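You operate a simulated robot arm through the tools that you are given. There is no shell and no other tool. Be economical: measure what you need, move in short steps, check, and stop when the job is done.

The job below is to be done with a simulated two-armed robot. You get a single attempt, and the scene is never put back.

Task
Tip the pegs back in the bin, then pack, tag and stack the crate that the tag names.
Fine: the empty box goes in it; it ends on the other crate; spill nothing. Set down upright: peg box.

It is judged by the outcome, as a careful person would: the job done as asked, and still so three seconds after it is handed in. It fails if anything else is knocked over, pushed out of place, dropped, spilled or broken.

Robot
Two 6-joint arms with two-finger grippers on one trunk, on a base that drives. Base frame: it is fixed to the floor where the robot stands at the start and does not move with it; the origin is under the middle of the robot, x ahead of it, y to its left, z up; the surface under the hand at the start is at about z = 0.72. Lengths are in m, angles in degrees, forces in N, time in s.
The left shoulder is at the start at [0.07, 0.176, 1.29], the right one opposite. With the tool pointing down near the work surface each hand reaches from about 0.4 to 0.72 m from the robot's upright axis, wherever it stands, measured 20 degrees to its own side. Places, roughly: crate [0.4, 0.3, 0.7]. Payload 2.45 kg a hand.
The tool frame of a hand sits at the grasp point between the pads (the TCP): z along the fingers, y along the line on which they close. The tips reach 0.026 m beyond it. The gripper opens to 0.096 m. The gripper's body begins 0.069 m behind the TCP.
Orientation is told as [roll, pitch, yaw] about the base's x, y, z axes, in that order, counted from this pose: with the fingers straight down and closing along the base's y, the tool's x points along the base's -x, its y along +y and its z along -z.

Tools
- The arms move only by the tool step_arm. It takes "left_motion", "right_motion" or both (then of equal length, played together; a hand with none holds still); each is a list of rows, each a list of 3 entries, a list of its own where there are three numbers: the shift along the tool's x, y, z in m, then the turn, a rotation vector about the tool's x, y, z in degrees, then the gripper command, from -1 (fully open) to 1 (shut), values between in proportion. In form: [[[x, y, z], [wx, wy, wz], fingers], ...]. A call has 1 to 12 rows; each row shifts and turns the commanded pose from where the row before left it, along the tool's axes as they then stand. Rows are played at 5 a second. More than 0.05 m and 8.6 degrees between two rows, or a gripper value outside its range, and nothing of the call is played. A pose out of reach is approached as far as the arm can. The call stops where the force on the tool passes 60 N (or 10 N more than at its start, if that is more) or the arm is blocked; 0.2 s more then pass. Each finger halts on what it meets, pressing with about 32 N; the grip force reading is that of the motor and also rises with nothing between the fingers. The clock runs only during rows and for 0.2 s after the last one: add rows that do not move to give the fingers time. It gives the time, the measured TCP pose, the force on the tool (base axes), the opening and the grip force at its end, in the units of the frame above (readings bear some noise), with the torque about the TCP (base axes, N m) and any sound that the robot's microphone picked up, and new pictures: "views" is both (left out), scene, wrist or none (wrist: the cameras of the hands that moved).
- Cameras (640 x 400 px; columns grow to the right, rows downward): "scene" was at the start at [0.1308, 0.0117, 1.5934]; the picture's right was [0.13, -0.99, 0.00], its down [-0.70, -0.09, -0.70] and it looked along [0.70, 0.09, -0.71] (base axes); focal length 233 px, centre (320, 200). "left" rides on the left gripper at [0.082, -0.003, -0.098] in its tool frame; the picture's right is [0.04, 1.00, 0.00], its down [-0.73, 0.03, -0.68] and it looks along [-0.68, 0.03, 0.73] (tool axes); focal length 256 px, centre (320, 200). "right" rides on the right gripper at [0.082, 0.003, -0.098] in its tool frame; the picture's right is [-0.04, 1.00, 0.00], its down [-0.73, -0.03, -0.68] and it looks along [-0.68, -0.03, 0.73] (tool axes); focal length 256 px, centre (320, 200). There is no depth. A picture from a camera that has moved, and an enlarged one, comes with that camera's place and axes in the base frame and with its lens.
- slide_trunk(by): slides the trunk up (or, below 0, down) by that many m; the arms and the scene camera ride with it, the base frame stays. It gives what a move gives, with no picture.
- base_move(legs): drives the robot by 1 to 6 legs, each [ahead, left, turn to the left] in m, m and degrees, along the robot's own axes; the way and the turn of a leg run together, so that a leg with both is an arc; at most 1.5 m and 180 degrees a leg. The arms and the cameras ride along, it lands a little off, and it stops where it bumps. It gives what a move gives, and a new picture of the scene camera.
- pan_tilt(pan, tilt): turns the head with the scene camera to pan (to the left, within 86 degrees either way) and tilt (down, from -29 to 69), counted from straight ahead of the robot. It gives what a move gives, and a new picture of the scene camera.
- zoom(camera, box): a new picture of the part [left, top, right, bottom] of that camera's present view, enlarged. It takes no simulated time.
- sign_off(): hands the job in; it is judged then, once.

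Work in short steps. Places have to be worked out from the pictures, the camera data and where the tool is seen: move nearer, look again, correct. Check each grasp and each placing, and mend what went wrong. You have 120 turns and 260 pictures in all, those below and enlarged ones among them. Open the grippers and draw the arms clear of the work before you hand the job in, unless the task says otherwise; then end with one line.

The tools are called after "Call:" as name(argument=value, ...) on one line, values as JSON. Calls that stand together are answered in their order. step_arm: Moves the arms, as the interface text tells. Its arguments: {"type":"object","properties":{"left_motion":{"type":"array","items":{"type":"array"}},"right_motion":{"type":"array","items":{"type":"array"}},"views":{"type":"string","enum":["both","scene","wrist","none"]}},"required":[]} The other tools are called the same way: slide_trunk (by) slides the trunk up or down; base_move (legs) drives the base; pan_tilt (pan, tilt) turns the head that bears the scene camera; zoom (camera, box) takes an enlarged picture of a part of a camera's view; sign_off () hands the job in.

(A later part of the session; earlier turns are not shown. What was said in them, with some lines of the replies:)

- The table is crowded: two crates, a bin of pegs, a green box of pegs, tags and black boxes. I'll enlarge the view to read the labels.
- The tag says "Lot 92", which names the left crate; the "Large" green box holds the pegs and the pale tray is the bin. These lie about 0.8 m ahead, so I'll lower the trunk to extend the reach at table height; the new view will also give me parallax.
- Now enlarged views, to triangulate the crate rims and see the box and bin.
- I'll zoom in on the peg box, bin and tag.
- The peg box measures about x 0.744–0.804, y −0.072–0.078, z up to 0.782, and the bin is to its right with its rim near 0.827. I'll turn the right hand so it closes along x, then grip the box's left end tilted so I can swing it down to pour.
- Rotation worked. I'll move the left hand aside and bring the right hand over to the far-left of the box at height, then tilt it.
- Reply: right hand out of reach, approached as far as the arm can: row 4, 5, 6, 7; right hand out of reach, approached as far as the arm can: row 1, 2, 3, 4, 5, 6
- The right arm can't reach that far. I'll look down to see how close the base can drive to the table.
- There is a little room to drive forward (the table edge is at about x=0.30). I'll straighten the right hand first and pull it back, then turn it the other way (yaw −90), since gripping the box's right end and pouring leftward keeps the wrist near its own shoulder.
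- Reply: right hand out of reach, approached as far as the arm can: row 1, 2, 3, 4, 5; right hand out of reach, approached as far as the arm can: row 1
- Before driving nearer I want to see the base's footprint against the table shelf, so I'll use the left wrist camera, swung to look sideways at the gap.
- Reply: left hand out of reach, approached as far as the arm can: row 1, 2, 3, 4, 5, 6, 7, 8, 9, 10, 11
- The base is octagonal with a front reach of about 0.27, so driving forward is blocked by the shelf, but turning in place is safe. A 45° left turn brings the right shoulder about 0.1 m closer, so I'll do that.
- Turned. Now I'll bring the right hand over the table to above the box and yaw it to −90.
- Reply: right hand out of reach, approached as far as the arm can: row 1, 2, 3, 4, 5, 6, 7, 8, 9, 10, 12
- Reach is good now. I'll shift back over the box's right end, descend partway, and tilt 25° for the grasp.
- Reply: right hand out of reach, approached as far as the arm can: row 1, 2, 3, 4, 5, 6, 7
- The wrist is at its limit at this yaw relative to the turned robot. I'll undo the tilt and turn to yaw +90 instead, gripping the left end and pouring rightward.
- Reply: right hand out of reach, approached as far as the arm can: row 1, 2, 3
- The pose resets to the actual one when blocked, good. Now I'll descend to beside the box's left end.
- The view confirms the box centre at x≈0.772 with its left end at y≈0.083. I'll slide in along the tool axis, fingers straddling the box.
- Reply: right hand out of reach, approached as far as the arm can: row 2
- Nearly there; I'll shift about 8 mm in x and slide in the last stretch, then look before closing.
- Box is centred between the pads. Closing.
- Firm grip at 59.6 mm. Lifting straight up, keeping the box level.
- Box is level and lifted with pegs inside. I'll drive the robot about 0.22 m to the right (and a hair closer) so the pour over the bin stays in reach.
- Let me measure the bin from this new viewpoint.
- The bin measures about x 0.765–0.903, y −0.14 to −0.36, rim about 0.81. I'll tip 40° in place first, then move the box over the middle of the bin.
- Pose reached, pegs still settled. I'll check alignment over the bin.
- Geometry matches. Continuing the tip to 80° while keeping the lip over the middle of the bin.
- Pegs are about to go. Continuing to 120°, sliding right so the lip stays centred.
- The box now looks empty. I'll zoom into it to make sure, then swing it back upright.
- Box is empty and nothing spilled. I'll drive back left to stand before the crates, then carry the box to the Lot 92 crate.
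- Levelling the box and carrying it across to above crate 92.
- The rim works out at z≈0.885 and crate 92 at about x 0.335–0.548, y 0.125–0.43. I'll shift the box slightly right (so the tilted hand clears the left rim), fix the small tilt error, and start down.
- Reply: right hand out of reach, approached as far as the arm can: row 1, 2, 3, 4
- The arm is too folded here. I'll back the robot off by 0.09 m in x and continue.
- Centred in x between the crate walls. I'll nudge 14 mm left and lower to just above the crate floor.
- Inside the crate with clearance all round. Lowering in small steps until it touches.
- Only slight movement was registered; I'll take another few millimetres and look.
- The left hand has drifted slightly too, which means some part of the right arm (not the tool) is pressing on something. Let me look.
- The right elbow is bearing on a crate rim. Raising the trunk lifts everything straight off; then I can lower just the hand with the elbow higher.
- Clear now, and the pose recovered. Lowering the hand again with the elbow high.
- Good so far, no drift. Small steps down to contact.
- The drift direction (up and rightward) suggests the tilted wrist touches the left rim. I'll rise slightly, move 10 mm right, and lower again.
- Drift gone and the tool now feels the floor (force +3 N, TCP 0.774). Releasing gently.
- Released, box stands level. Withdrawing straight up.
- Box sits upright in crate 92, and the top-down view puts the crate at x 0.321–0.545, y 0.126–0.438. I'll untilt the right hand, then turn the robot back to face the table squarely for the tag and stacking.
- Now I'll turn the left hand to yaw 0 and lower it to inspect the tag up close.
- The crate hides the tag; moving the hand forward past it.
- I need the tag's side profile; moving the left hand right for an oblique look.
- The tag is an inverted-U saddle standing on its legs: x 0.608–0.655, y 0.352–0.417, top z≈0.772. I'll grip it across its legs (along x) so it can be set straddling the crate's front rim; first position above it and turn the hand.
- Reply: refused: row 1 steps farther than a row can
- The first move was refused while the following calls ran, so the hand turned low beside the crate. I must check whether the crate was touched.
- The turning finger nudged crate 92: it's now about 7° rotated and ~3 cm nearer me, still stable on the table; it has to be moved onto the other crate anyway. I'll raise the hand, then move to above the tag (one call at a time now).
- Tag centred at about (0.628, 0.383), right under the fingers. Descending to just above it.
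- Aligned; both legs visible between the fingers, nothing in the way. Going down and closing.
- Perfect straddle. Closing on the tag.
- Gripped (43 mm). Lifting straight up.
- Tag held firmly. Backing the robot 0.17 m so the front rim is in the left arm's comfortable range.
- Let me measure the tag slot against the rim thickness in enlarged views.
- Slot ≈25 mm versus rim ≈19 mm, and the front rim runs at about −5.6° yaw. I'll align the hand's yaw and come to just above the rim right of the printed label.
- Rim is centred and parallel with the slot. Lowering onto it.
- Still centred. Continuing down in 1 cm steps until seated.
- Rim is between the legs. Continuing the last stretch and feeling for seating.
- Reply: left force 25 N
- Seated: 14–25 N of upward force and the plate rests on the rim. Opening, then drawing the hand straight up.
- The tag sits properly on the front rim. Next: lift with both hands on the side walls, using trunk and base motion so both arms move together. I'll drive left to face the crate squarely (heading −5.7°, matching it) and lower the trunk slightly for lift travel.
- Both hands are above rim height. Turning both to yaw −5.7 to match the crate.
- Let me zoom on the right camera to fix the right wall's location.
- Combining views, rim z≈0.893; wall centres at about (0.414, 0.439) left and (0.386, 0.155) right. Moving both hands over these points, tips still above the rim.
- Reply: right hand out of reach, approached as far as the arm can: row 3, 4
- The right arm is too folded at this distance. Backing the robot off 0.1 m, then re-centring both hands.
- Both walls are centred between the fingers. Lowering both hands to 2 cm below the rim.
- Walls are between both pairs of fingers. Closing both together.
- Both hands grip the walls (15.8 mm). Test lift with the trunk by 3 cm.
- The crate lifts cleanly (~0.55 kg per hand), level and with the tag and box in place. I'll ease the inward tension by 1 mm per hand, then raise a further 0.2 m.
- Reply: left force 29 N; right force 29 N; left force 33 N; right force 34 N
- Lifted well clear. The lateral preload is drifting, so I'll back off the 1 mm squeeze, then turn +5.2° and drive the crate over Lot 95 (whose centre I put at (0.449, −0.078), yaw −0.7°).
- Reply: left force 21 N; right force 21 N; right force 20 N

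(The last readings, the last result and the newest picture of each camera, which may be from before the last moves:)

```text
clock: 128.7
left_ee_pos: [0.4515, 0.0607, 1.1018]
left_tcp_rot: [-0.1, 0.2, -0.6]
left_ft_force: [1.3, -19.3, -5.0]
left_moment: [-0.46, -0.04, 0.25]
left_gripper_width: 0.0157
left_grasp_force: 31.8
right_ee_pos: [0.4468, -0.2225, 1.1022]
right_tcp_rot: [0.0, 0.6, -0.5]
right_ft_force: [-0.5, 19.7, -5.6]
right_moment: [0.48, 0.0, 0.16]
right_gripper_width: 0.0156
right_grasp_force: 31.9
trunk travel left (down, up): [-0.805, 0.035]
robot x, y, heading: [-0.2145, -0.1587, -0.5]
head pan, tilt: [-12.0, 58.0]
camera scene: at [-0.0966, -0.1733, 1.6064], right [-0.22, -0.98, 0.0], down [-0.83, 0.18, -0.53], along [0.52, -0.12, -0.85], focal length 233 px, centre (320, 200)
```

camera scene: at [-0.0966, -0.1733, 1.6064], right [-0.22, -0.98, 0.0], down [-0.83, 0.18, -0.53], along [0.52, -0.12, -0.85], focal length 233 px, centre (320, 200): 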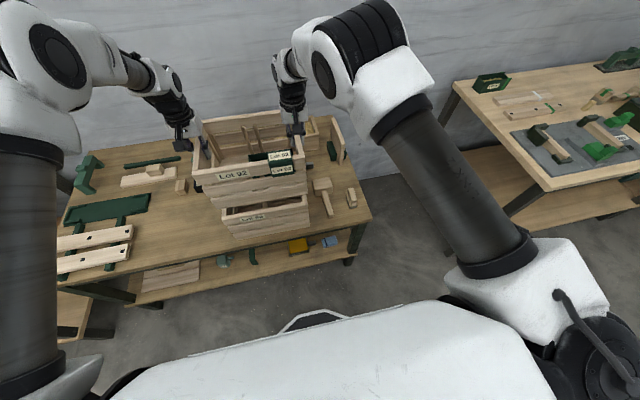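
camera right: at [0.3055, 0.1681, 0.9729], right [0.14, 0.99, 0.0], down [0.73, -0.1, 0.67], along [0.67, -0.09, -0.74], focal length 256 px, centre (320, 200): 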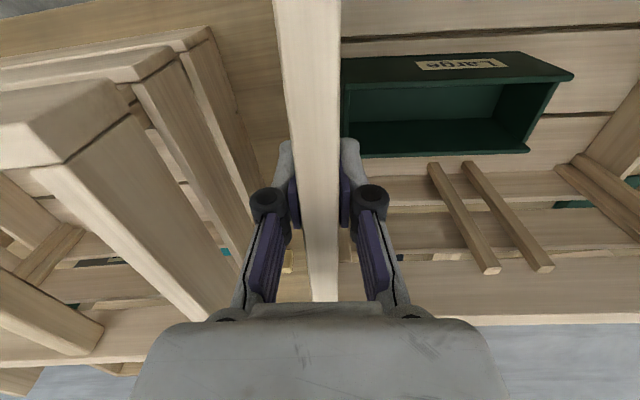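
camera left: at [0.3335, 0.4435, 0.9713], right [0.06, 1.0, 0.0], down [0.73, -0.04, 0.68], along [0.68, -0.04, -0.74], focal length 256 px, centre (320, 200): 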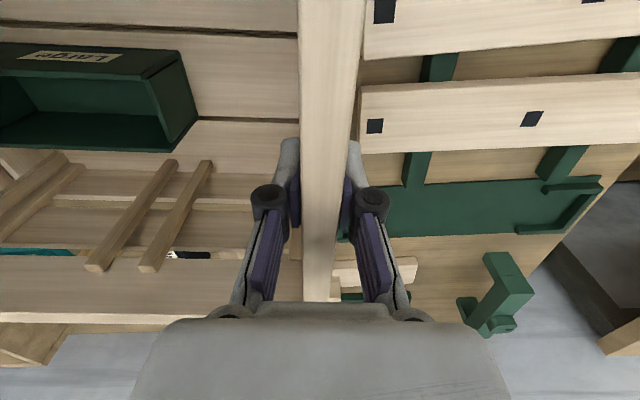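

The midpoint of the hands is (0.449, −0.081), within a few mm of target. Easing preload a little and checking alignment visually.

Call:
step_arm(left_motion=[[[0, -0.0006, 0], [0, 0, 0], 1]], right_motion=[[[0, 0.0006, 0], [0, 0, 0], 1]], views="wrist")

Call:
zoom(camera="scene", box=[170, 100, 350, 250])

```text
clock: 129.1
left_ee_pos: [0.4511, 0.0588, 1.1022]
left_tcp_rot: [0.0, 0.3, -0.5]
left_ft_force: [1.3, 11.5, -4.4]
left_moment: [0.31, 0.44, 0.29]
left_gripper_width: 0.0159
left_grasp_force: 31.7
right_ee_pos: [0.4461, -0.2231, 1.1013]
right_tcp_rot: [0.1, 0.8, -0.5]
right_ft_force: [-1.6, -10.8, -4.5]
right_moment: [-0.24, -0.52, 0.2]
right_gripper_width: 0.0158
right_grasp_force: 32.6
trunk travel left (down, up): [-0.805, 0.035]
robot x, y, heading: [-0.2165, -0.1595, -0.8]
head pan, tilt: [-12.0, 58.0]
camera right: at [0.367, -0.2195, 1.201], right [0.05, 1.0, 0.0], down [0.74, -0.04, 0.67], along [0.67, -0.03, -0.74], focal length 256 px, centre (320, 200)
camera left: at [0.3703, 0.057, 1.2], right [-0.03, 1.0, 0.0], down [0.74, 0.02, 0.68], along [0.68, 0.02, -0.74], focal length 256 px, centre (320, 200)
```

right: 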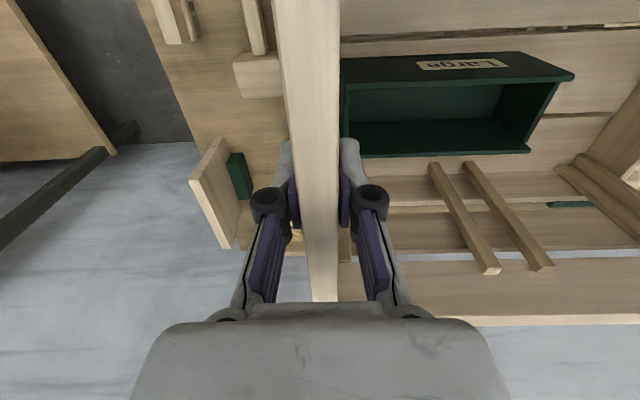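
left: 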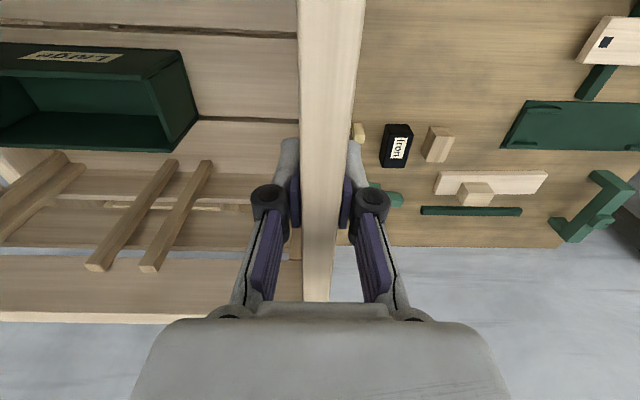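

```text
2.67 times, centred on (260, 175) of scene
camera zoom: at [-0.0965, -0.1741, 1.6063], right [-0.22, -0.98, 0.0], down [-0.83, 0.18, -0.53], along [0.52, -0.12, -0.85], focal length 621 px, centre (480, 267)
```

zoom: 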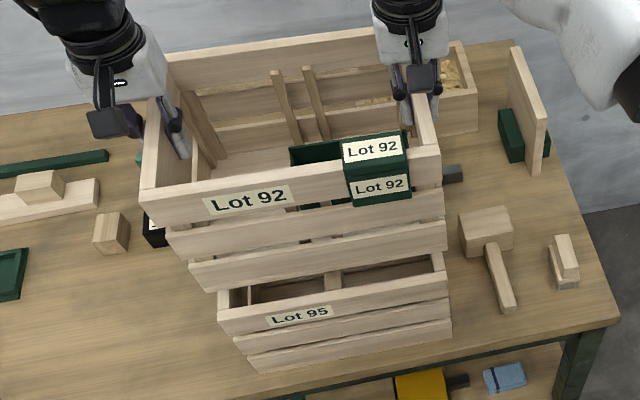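

Nearly aligned; let me zoom in at the corners to fine-tune.

Call:
zoom(camera="scene", box=[220, 180, 300, 250])

Call:
zoom(camera="scene", box=[270, 150, 350, 220])

```text
5.71 times, centred on (260, 215) of scene
camera zoom: at [-0.0965, -0.1741, 1.6063], right [-0.22, -0.98, 0.0], down [-0.83, 0.18, -0.53], along [0.52, -0.12, -0.85], focal length 1330 px, centre (663, 114)
```

zoom: 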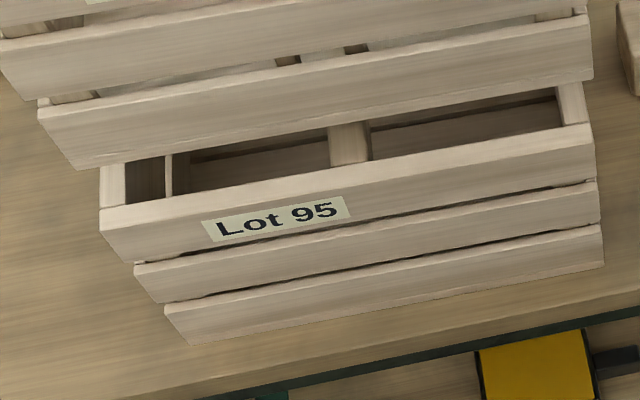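

```text
5.71 times, centred on (310, 185) of scene
camera zoom: at [-0.0965, -0.1741, 1.6063], right [-0.22, -0.98, 0.0], down [-0.83, 0.18, -0.53], along [0.52, -0.12, -0.85], focal length 1330 px, centre (377, 286)
```

zoom: 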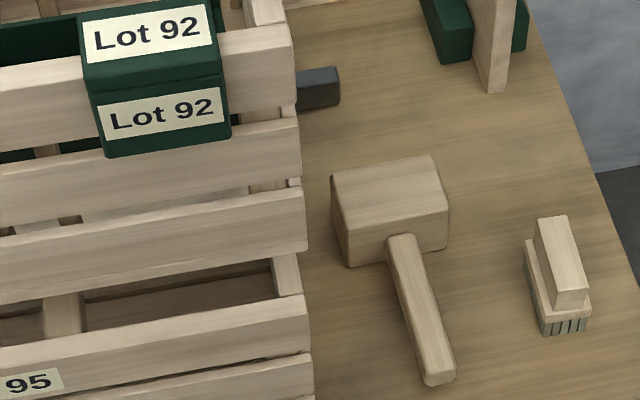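

Crate 92 needs about +4 mm in x and y. Nudging both hands together, then lowering by trunk to just above the rim.

Call:
step_arm(left_motion=[[[-0.002, 0.002, 0], [0, 0, 0], 1], [[-0.002, 0.002, 0], [0, 0, 0], 1]], right_motion=[[[-0.002, 0.002, 0], [0, 0, 0], 1], [[-0.002, 0.002, 0], [0, 0, 0], 1]], views="none")

Call:
slide_trunk(by=-0.043)

Call:
zoom(camera="scene", box=[210, 160, 330, 250])

```text
clock: 129.7
left_ee_pos: [0.4562, 0.0646, 1.1008]
left_tcp_rot: [0.0, 0.3, -0.7]
left_ft_force: [0.3, 19.5, -4.1]
left_moment: [0.42, -0.23, 0.09]
left_gripper_width: 0.0158
left_grasp_force: 31.8
right_ee_pos: [0.4514, -0.2198, 1.1023]
right_tcp_rot: [0.0, 0.7, -0.5]
right_ft_force: [-0.9, -19.5, -4.7]
right_moment: [-0.46, 0.22, -0.03]
right_gripper_width: 0.0157
right_grasp_force: 33.0
trunk travel left (down, up): [-0.805, 0.035]
robot x, y, heading: [-0.2138, -0.1639, -0.6]
head pan, tilt: [-12.0, 58.0]
```

```text
clock: 130.6
left_ee_pos: [0.4546, 0.0646, 1.0599]
left_tcp_rot: [0.0, 0.2, -0.6]
left_ft_force: [2.1, 29.0, -3.7]
left_moment: [0.66, -0.05, 0.16]
left_gripper_width: 0.0158
left_grasp_force: 32.2
right_ee_pos: [0.45, -0.2198, 1.0594]
right_tcp_rot: [0.1, 0.6, -0.5]
right_ft_force: [-2.0, -29.3, -4.5]
right_moment: [-0.72, -0.05, 0.08]
right_gripper_width: 0.0159
right_grasp_force: 32.0
trunk travel left (down, up): [-0.762, 0.078]
robot x, y, heading: [-0.2144, -0.161, -0.7]
head pan, tilt: [-12.0, 58.0]
```

```text
4.44 times, centred on (270, 205) of scene
camera zoom: at [-0.0974, -0.175, 1.5634], right [-0.22, -0.98, 0.0], down [-0.83, 0.18, -0.53], along [0.52, -0.12, -0.85], focal length 1035 px, centre (542, 178)
```

zoom: 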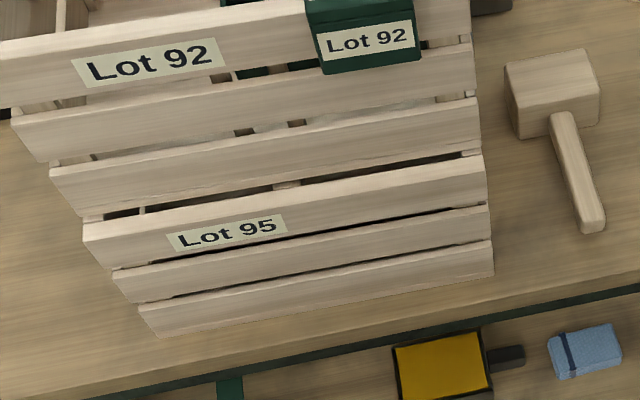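

Aligned, about 1 cm above. Relieve preload and lower the rest in small steps.

Call:
step_arm(left_motion=[[[0, 0.0004, 0], [0, 0, 0], 1]], right_motion=[[[0, -0.0004, 0], [0, 0, 0], 1]], views="none")

Call:
slide_trunk(by=-0.01)

```text
clock: 131.0
left_ee_pos: [0.4562, 0.0653, 1.0593]
left_tcp_rot: [-0.1, 0.3, -0.6]
left_ft_force: [0.8, 30.3, -4.9]
left_moment: [0.74, -0.26, 0.05]
left_gripper_width: 0.0156
left_grasp_force: 32.0
right_ee_pos: [0.4514, -0.2199, 1.0597]
right_tcp_rot: [0.1, 0.7, -0.6]
right_ft_force: [-1.5, -29.0, -5.5]
right_moment: [-0.68, 0.24, -0.07]
right_gripper_width: 0.0158
right_grasp_force: 32.1
trunk travel left (down, up): [-0.762, 0.078]
robot x, y, heading: [-0.2135, -0.1621, -0.6]
head pan, tilt: [-12.0, 58.0]
```

```text
clock: 131.5
left_ee_pos: [0.4548, 0.0646, 1.0533]
left_tcp_rot: [0.0, -0.1, -0.6]
left_ft_force: [6.6, 31.7, 10.8]
left_moment: [0.75, -0.33, 0.21]
left_gripper_width: 0.0157
left_grasp_force: 32.6
right_ee_pos: [0.4483, -0.2204, 1.0539]
right_tcp_rot: [0.1, 0.1, -0.6]
right_ft_force: [3.7, -29.6, 21.2]
right_moment: [-0.74, -0.2, 0.1]
right_gripper_width: 0.0158
right_grasp_force: 31.7
trunk travel left (down, up): [-0.752, 0.088]
robot x, y, heading: [-0.2192, -0.1627, -0.6]
head pan, tilt: [-12.0, 58.0]
```

Contact felt on both hands. Checking that it sits flat before releasing.

Call:
zoom(camera="scene", box=[210, 160, 330, 250])

Call:
zoom(camera="left", box=[0, 0, 640, 400])

```text
4.44 times, centred on (270, 205) of scene
camera zoom: at [-0.1012, -0.1749, 1.5544], right [-0.22, -0.98, 0.0], down [-0.83, 0.18, -0.53], along [0.52, -0.12, -0.85], focal length 1035 px, centre (542, 178)
```

zoom: 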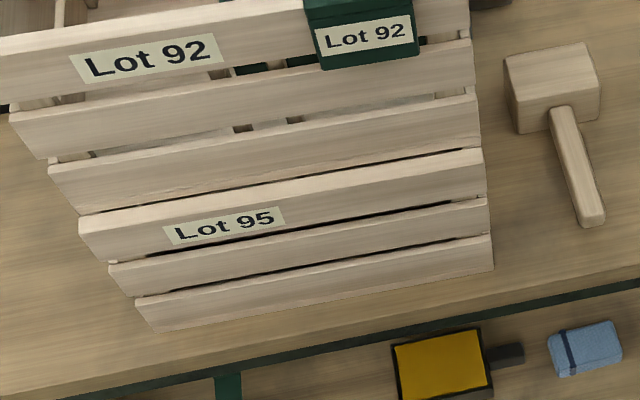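

```text
1.00 times, centred on (320, 200) of left (not enlarged: the box is as wide or as high as the picture)
camera zoom: at [0.3727, 0.0612, 1.1509], right [-0.03, 1.0, 0.0], down [0.73, 0.02, 0.68], along [0.68, 0.02, -0.73], focal length 256 px, centre (320, 200)
```

zoom: 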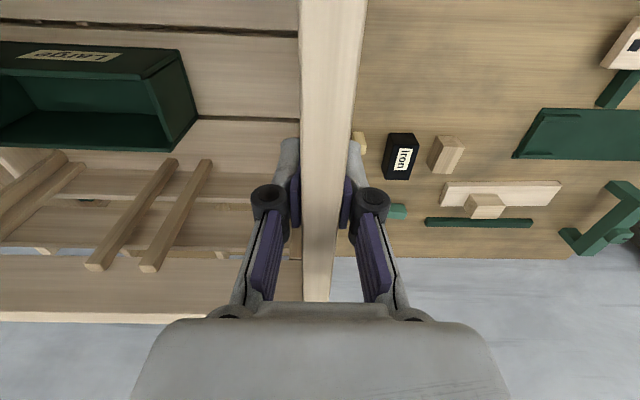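

Seated flush. Easing the downward press and preload, then opening both hands together.

Call:
step_arm(left_motion=[[[0, 0.0006, -0.002], [0, 0, 0], 1], [[0, 0.0003, 0], [0, 0, 0], 1], [[0, 0, 0], [0, 0, 0], 1]], right_motion=[[[0, -0.0006, -0.002], [0, 0, 0], 1], [[0, -0.0003, 0], [0, 0, 0], 1], [[0, 0, 0], [0, 0, 0], 1]], views="none")

```text
clock: 132.3
left_ee_pos: [0.4543, 0.0635, 1.0533]
left_tcp_rot: [0.0, 0.0, -0.6]
left_ft_force: [5.0, 9.2, 13.5]
left_moment: [0.27, -0.52, 0.04]
left_gripper_width: 0.0157
left_grasp_force: 32.0
right_ee_pos: [0.4492, -0.2197, 1.0537]
right_tcp_rot: [0.2, 0.3, -0.4]
right_ft_force: [9.8, -6.9, 20.3]
right_moment: [-0.18, -0.86, 0.01]
right_gripper_width: 0.0158
right_grasp_force: 31.7
trunk travel left (down, up): [-0.752, 0.088]
robot x, y, heading: [-0.2164, -0.1604, -0.5]
head pan, tilt: [-12.0, 58.0]
```

Preload is mostly gone. Opening both grippers together.

Call:
step_arm(left_motion=[[[0, 0, -0.001], [0, 0, 0], 0.8], [[0, 0, 0], [0, 0, 0], 0.4], [[0, 0, 0], [0, 0, 0], 0], [[0, 0, 0], [0, 0, 0], -0.4], [[0, 0, 0], [0, 0, 0], -0.4]], right_motion=[[[0, 0, -0.001], [0, 0, 0], 0.8], [[0, 0, 0], [0, 0, 0], 0.4], [[0, 0, 0], [0, 0, 0], 0], [[0, 0, 0], [0, 0, 0], -0.4], [[0, 0, 0], [0, 0, 0], -0.4]], views="wrist")

```text
clock: 133.5
left_ee_pos: [0.4554, 0.0656, 1.0535]
left_tcp_rot: [0.0, 0.2, -0.6]
left_ft_force: [-0.2, 0.1, -0.5]
left_moment: [0.02, -0.01, 0.0]
left_gripper_width: 0.0671
left_grasp_force: 0.1
right_ee_pos: [0.4488, -0.2209, 1.0534]
right_tcp_rot: [0.2, 0.6, -0.4]
right_ft_force: [0.5, -0.3, 0.0]
right_moment: [0.0, 0.02, -0.01]
right_gripper_width: 0.0671
right_grasp_force: 0.0
trunk travel left (down, up): [-0.752, 0.088]
robot x, y, heading: [-0.2171, -0.1599, -0.4]
head pan, tilt: [-12.0, 58.0]
camera right: at [0.3695, -0.2167, 1.1513], right [0.05, 1.0, 0.0], down [0.74, -0.04, 0.67], along [0.67, -0.03, -0.74], focal length 256 px, centre (320, 200)
camera left: at [0.3742, 0.0617, 1.1508], right [-0.03, 1.0, 0.0], down [0.74, 0.02, 0.68], along [0.68, 0.02, -0.74], focal length 256 px, centre (320, 200)
```

right: 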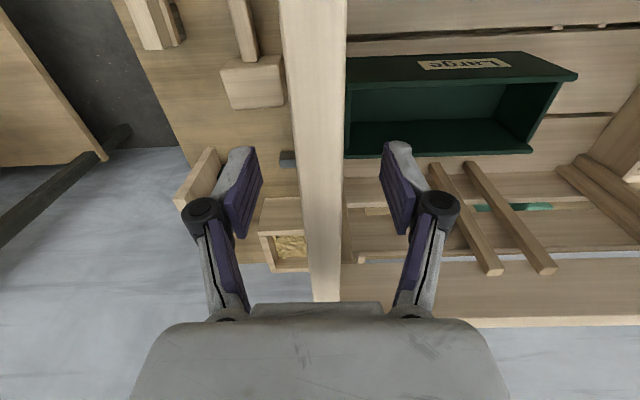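
left: 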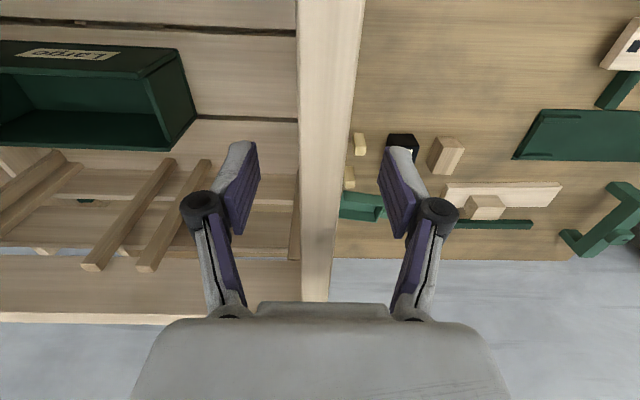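

Released freely. Raising both hands straight up out of the walls.

Call:
step_arm(left_motion=[[[0, 0, -0.025], [0, 0, 0], -0.4], [[0, 0, -0.04], [0, 0, 0], -0.4], [[0, 0, -0.04], [0, 0, 0], -0.4], [[0, 0.03, -0.02], [0, 0, 0], -1], [[0, 0.04, 0], [0, 0, 0], -1]], right_motion=[[[0, 0, -0.025], [0, 0, 0], -0.4], [[0, 0, -0.04], [0, 0, 0], -0.4], [[0, 0, -0.04], [0, 0, 0], -0.4], [[0, -0.03, -0.02], [0, 0, 0], -1], [[0, -0.04, 0], [0, 0, 0], -1]], views="scene")

Call:
base_move(legs=[[-0.25, 0, 0]])

Call:
pan_tilt(pan=0, tilt=35)

Call:
zoom(camera="scene", box=[200, 120, 440, 300])

```text
clock: 134.7
left_ee_pos: [0.4549, 0.1365, 1.1779]
left_tcp_rot: [-0.1, 0.1, -0.6]
left_ft_force: [0.2, 0.1, -0.7]
left_moment: [-0.01, 0.03, 0.04]
left_gripper_width: 0.0958
left_grasp_force: 0.0
right_ee_pos: [0.4521, -0.2895, 1.1779]
right_tcp_rot: [0.1, 0.5, -0.5]
right_ft_force: [-0.1, 0.4, -0.3]
right_moment: [0.03, 0.0, 0.0]
right_gripper_width: 0.0958
right_grasp_force: 0.0
trunk travel left (down, up): [-0.752, 0.088]
robot x, y, heading: [-0.2129, -0.1597, -0.7]
head pan, tilt: [-12.0, 58.0]
camera scene: at [-0.098, -0.1745, 1.5535], right [-0.22, -0.98, 0.0], down [-0.83, 0.18, -0.53], along [0.52, -0.12, -0.85], focal length 233 px, centre (320, 200)
```

scene: 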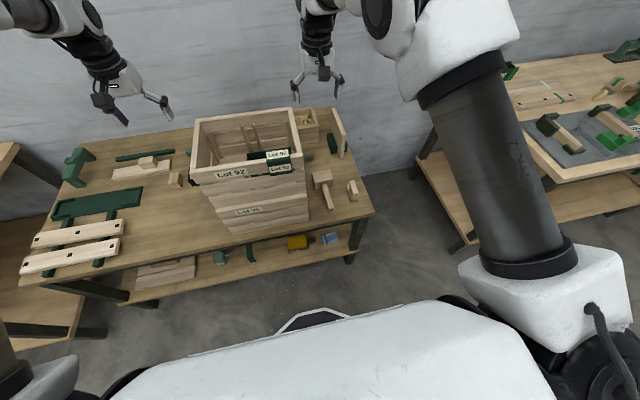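

```text
clock: 136.6
left_ee_pos: [0.2048, 0.1375, 1.1772]
left_tcp_rot: [-0.1, 0.2, -0.8]
left_ft_force: [0.3, 0.6, -0.2]
left_moment: [-0.01, 0.02, 0.01]
left_gripper_width: 0.0959
left_grasp_force: 0.1
right_ee_pos: [0.1996, -0.2891, 1.1777]
right_tcp_rot: [0.1, 0.6, -0.5]
right_ft_force: [-0.9, 0.3, 0.6]
right_moment: [0.04, 0.01, -0.01]
right_gripper_width: 0.0958
right_grasp_force: 0.0
trunk travel left (down, up): [-0.752, 0.088]
robot x, y, heading: [-0.4708, -0.1581, -0.2]
head pan, tilt: [-12.0, 58.0]
camera scene: at [-0.3491, -0.1724, 1.5533], right [-0.22, -0.98, 0.0], down [-0.83, 0.19, -0.53], along [0.52, -0.12, -0.85], focal length 233 px, centre (320, 200)
```

scene: 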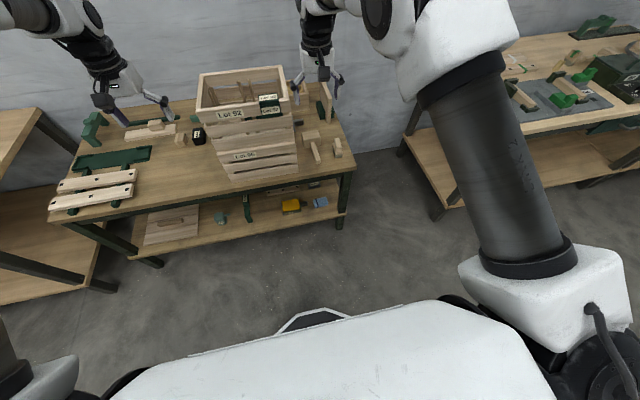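

```text
clock: 137.4
left_ee_pos: [0.2037, 0.1378, 1.1775]
left_tcp_rot: [0.0, 0.2, -0.7]
left_ft_force: [-0.3, -0.3, 0.3]
left_moment: [-0.03, -0.02, 0.0]
left_gripper_width: 0.096
left_grasp_force: 0.0
right_ee_pos: [0.1969, -0.2888, 1.1781]
right_tcp_rot: [0.1, 0.4, -0.6]
right_ft_force: [0.1, 0.4, -0.9]
right_moment: [-0.01, 0.0, -0.01]
right_gripper_width: 0.0958
right_grasp_force: 0.1
trunk travel left (down, up): [-0.752, 0.088]
robot x, y, heading: [-0.4709, -0.1579, -0.2]
head pan, tilt: [0.0, 35.0]
camera scene: at [-0.3306, -0.1584, 1.5854], right [-0.01, -1.0, 0.0], down [-0.57, 0.01, -0.82], along [0.82, -0.01, -0.57], focal length 233 px, centre (320, 200)
```

scene: 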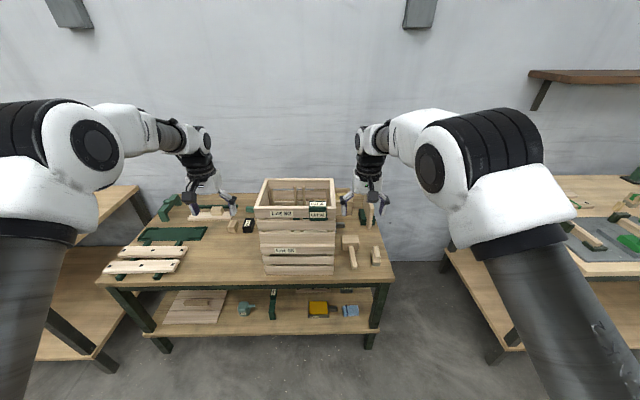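

```text
2.22 times, centred on (320, 210) of scene
camera zoom: at [-0.3306, -0.1584, 1.5854], right [-0.01, -1.0, 0.0], down [-0.57, 0.01, -0.82], along [0.82, -0.01, -0.57], focal length 517 px, centre (320, 178)
```

zoom: 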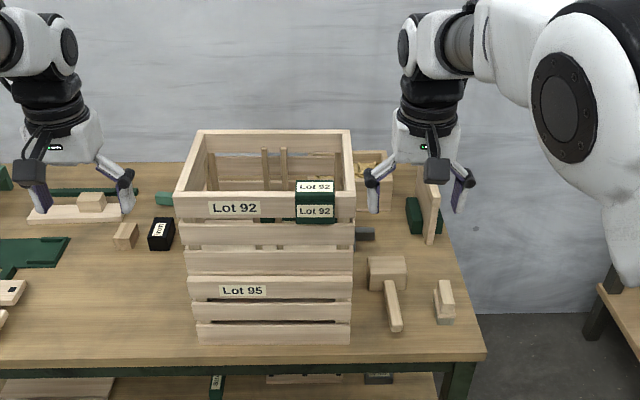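

Everything checks out: the pegs are in the bin, the empty box stands upright in crate 92, the tag is on its front rim, and crate 92 sits squarely on crate 95. Both grippers are open and clear, so I'm handing in.

Call:
sign_off()

```text
The job is handed in.
```

I tipped the pegs into the bin with no spill seen, set the empty peg box upright in the Lot 92 crate, hung the Lot 92 tag on its front rim, and stacked it on the Lot 95 crate. Before tagging, one finger nudged the Lot 92 crate about 3 cm and 7°; I squared it up when stacking.
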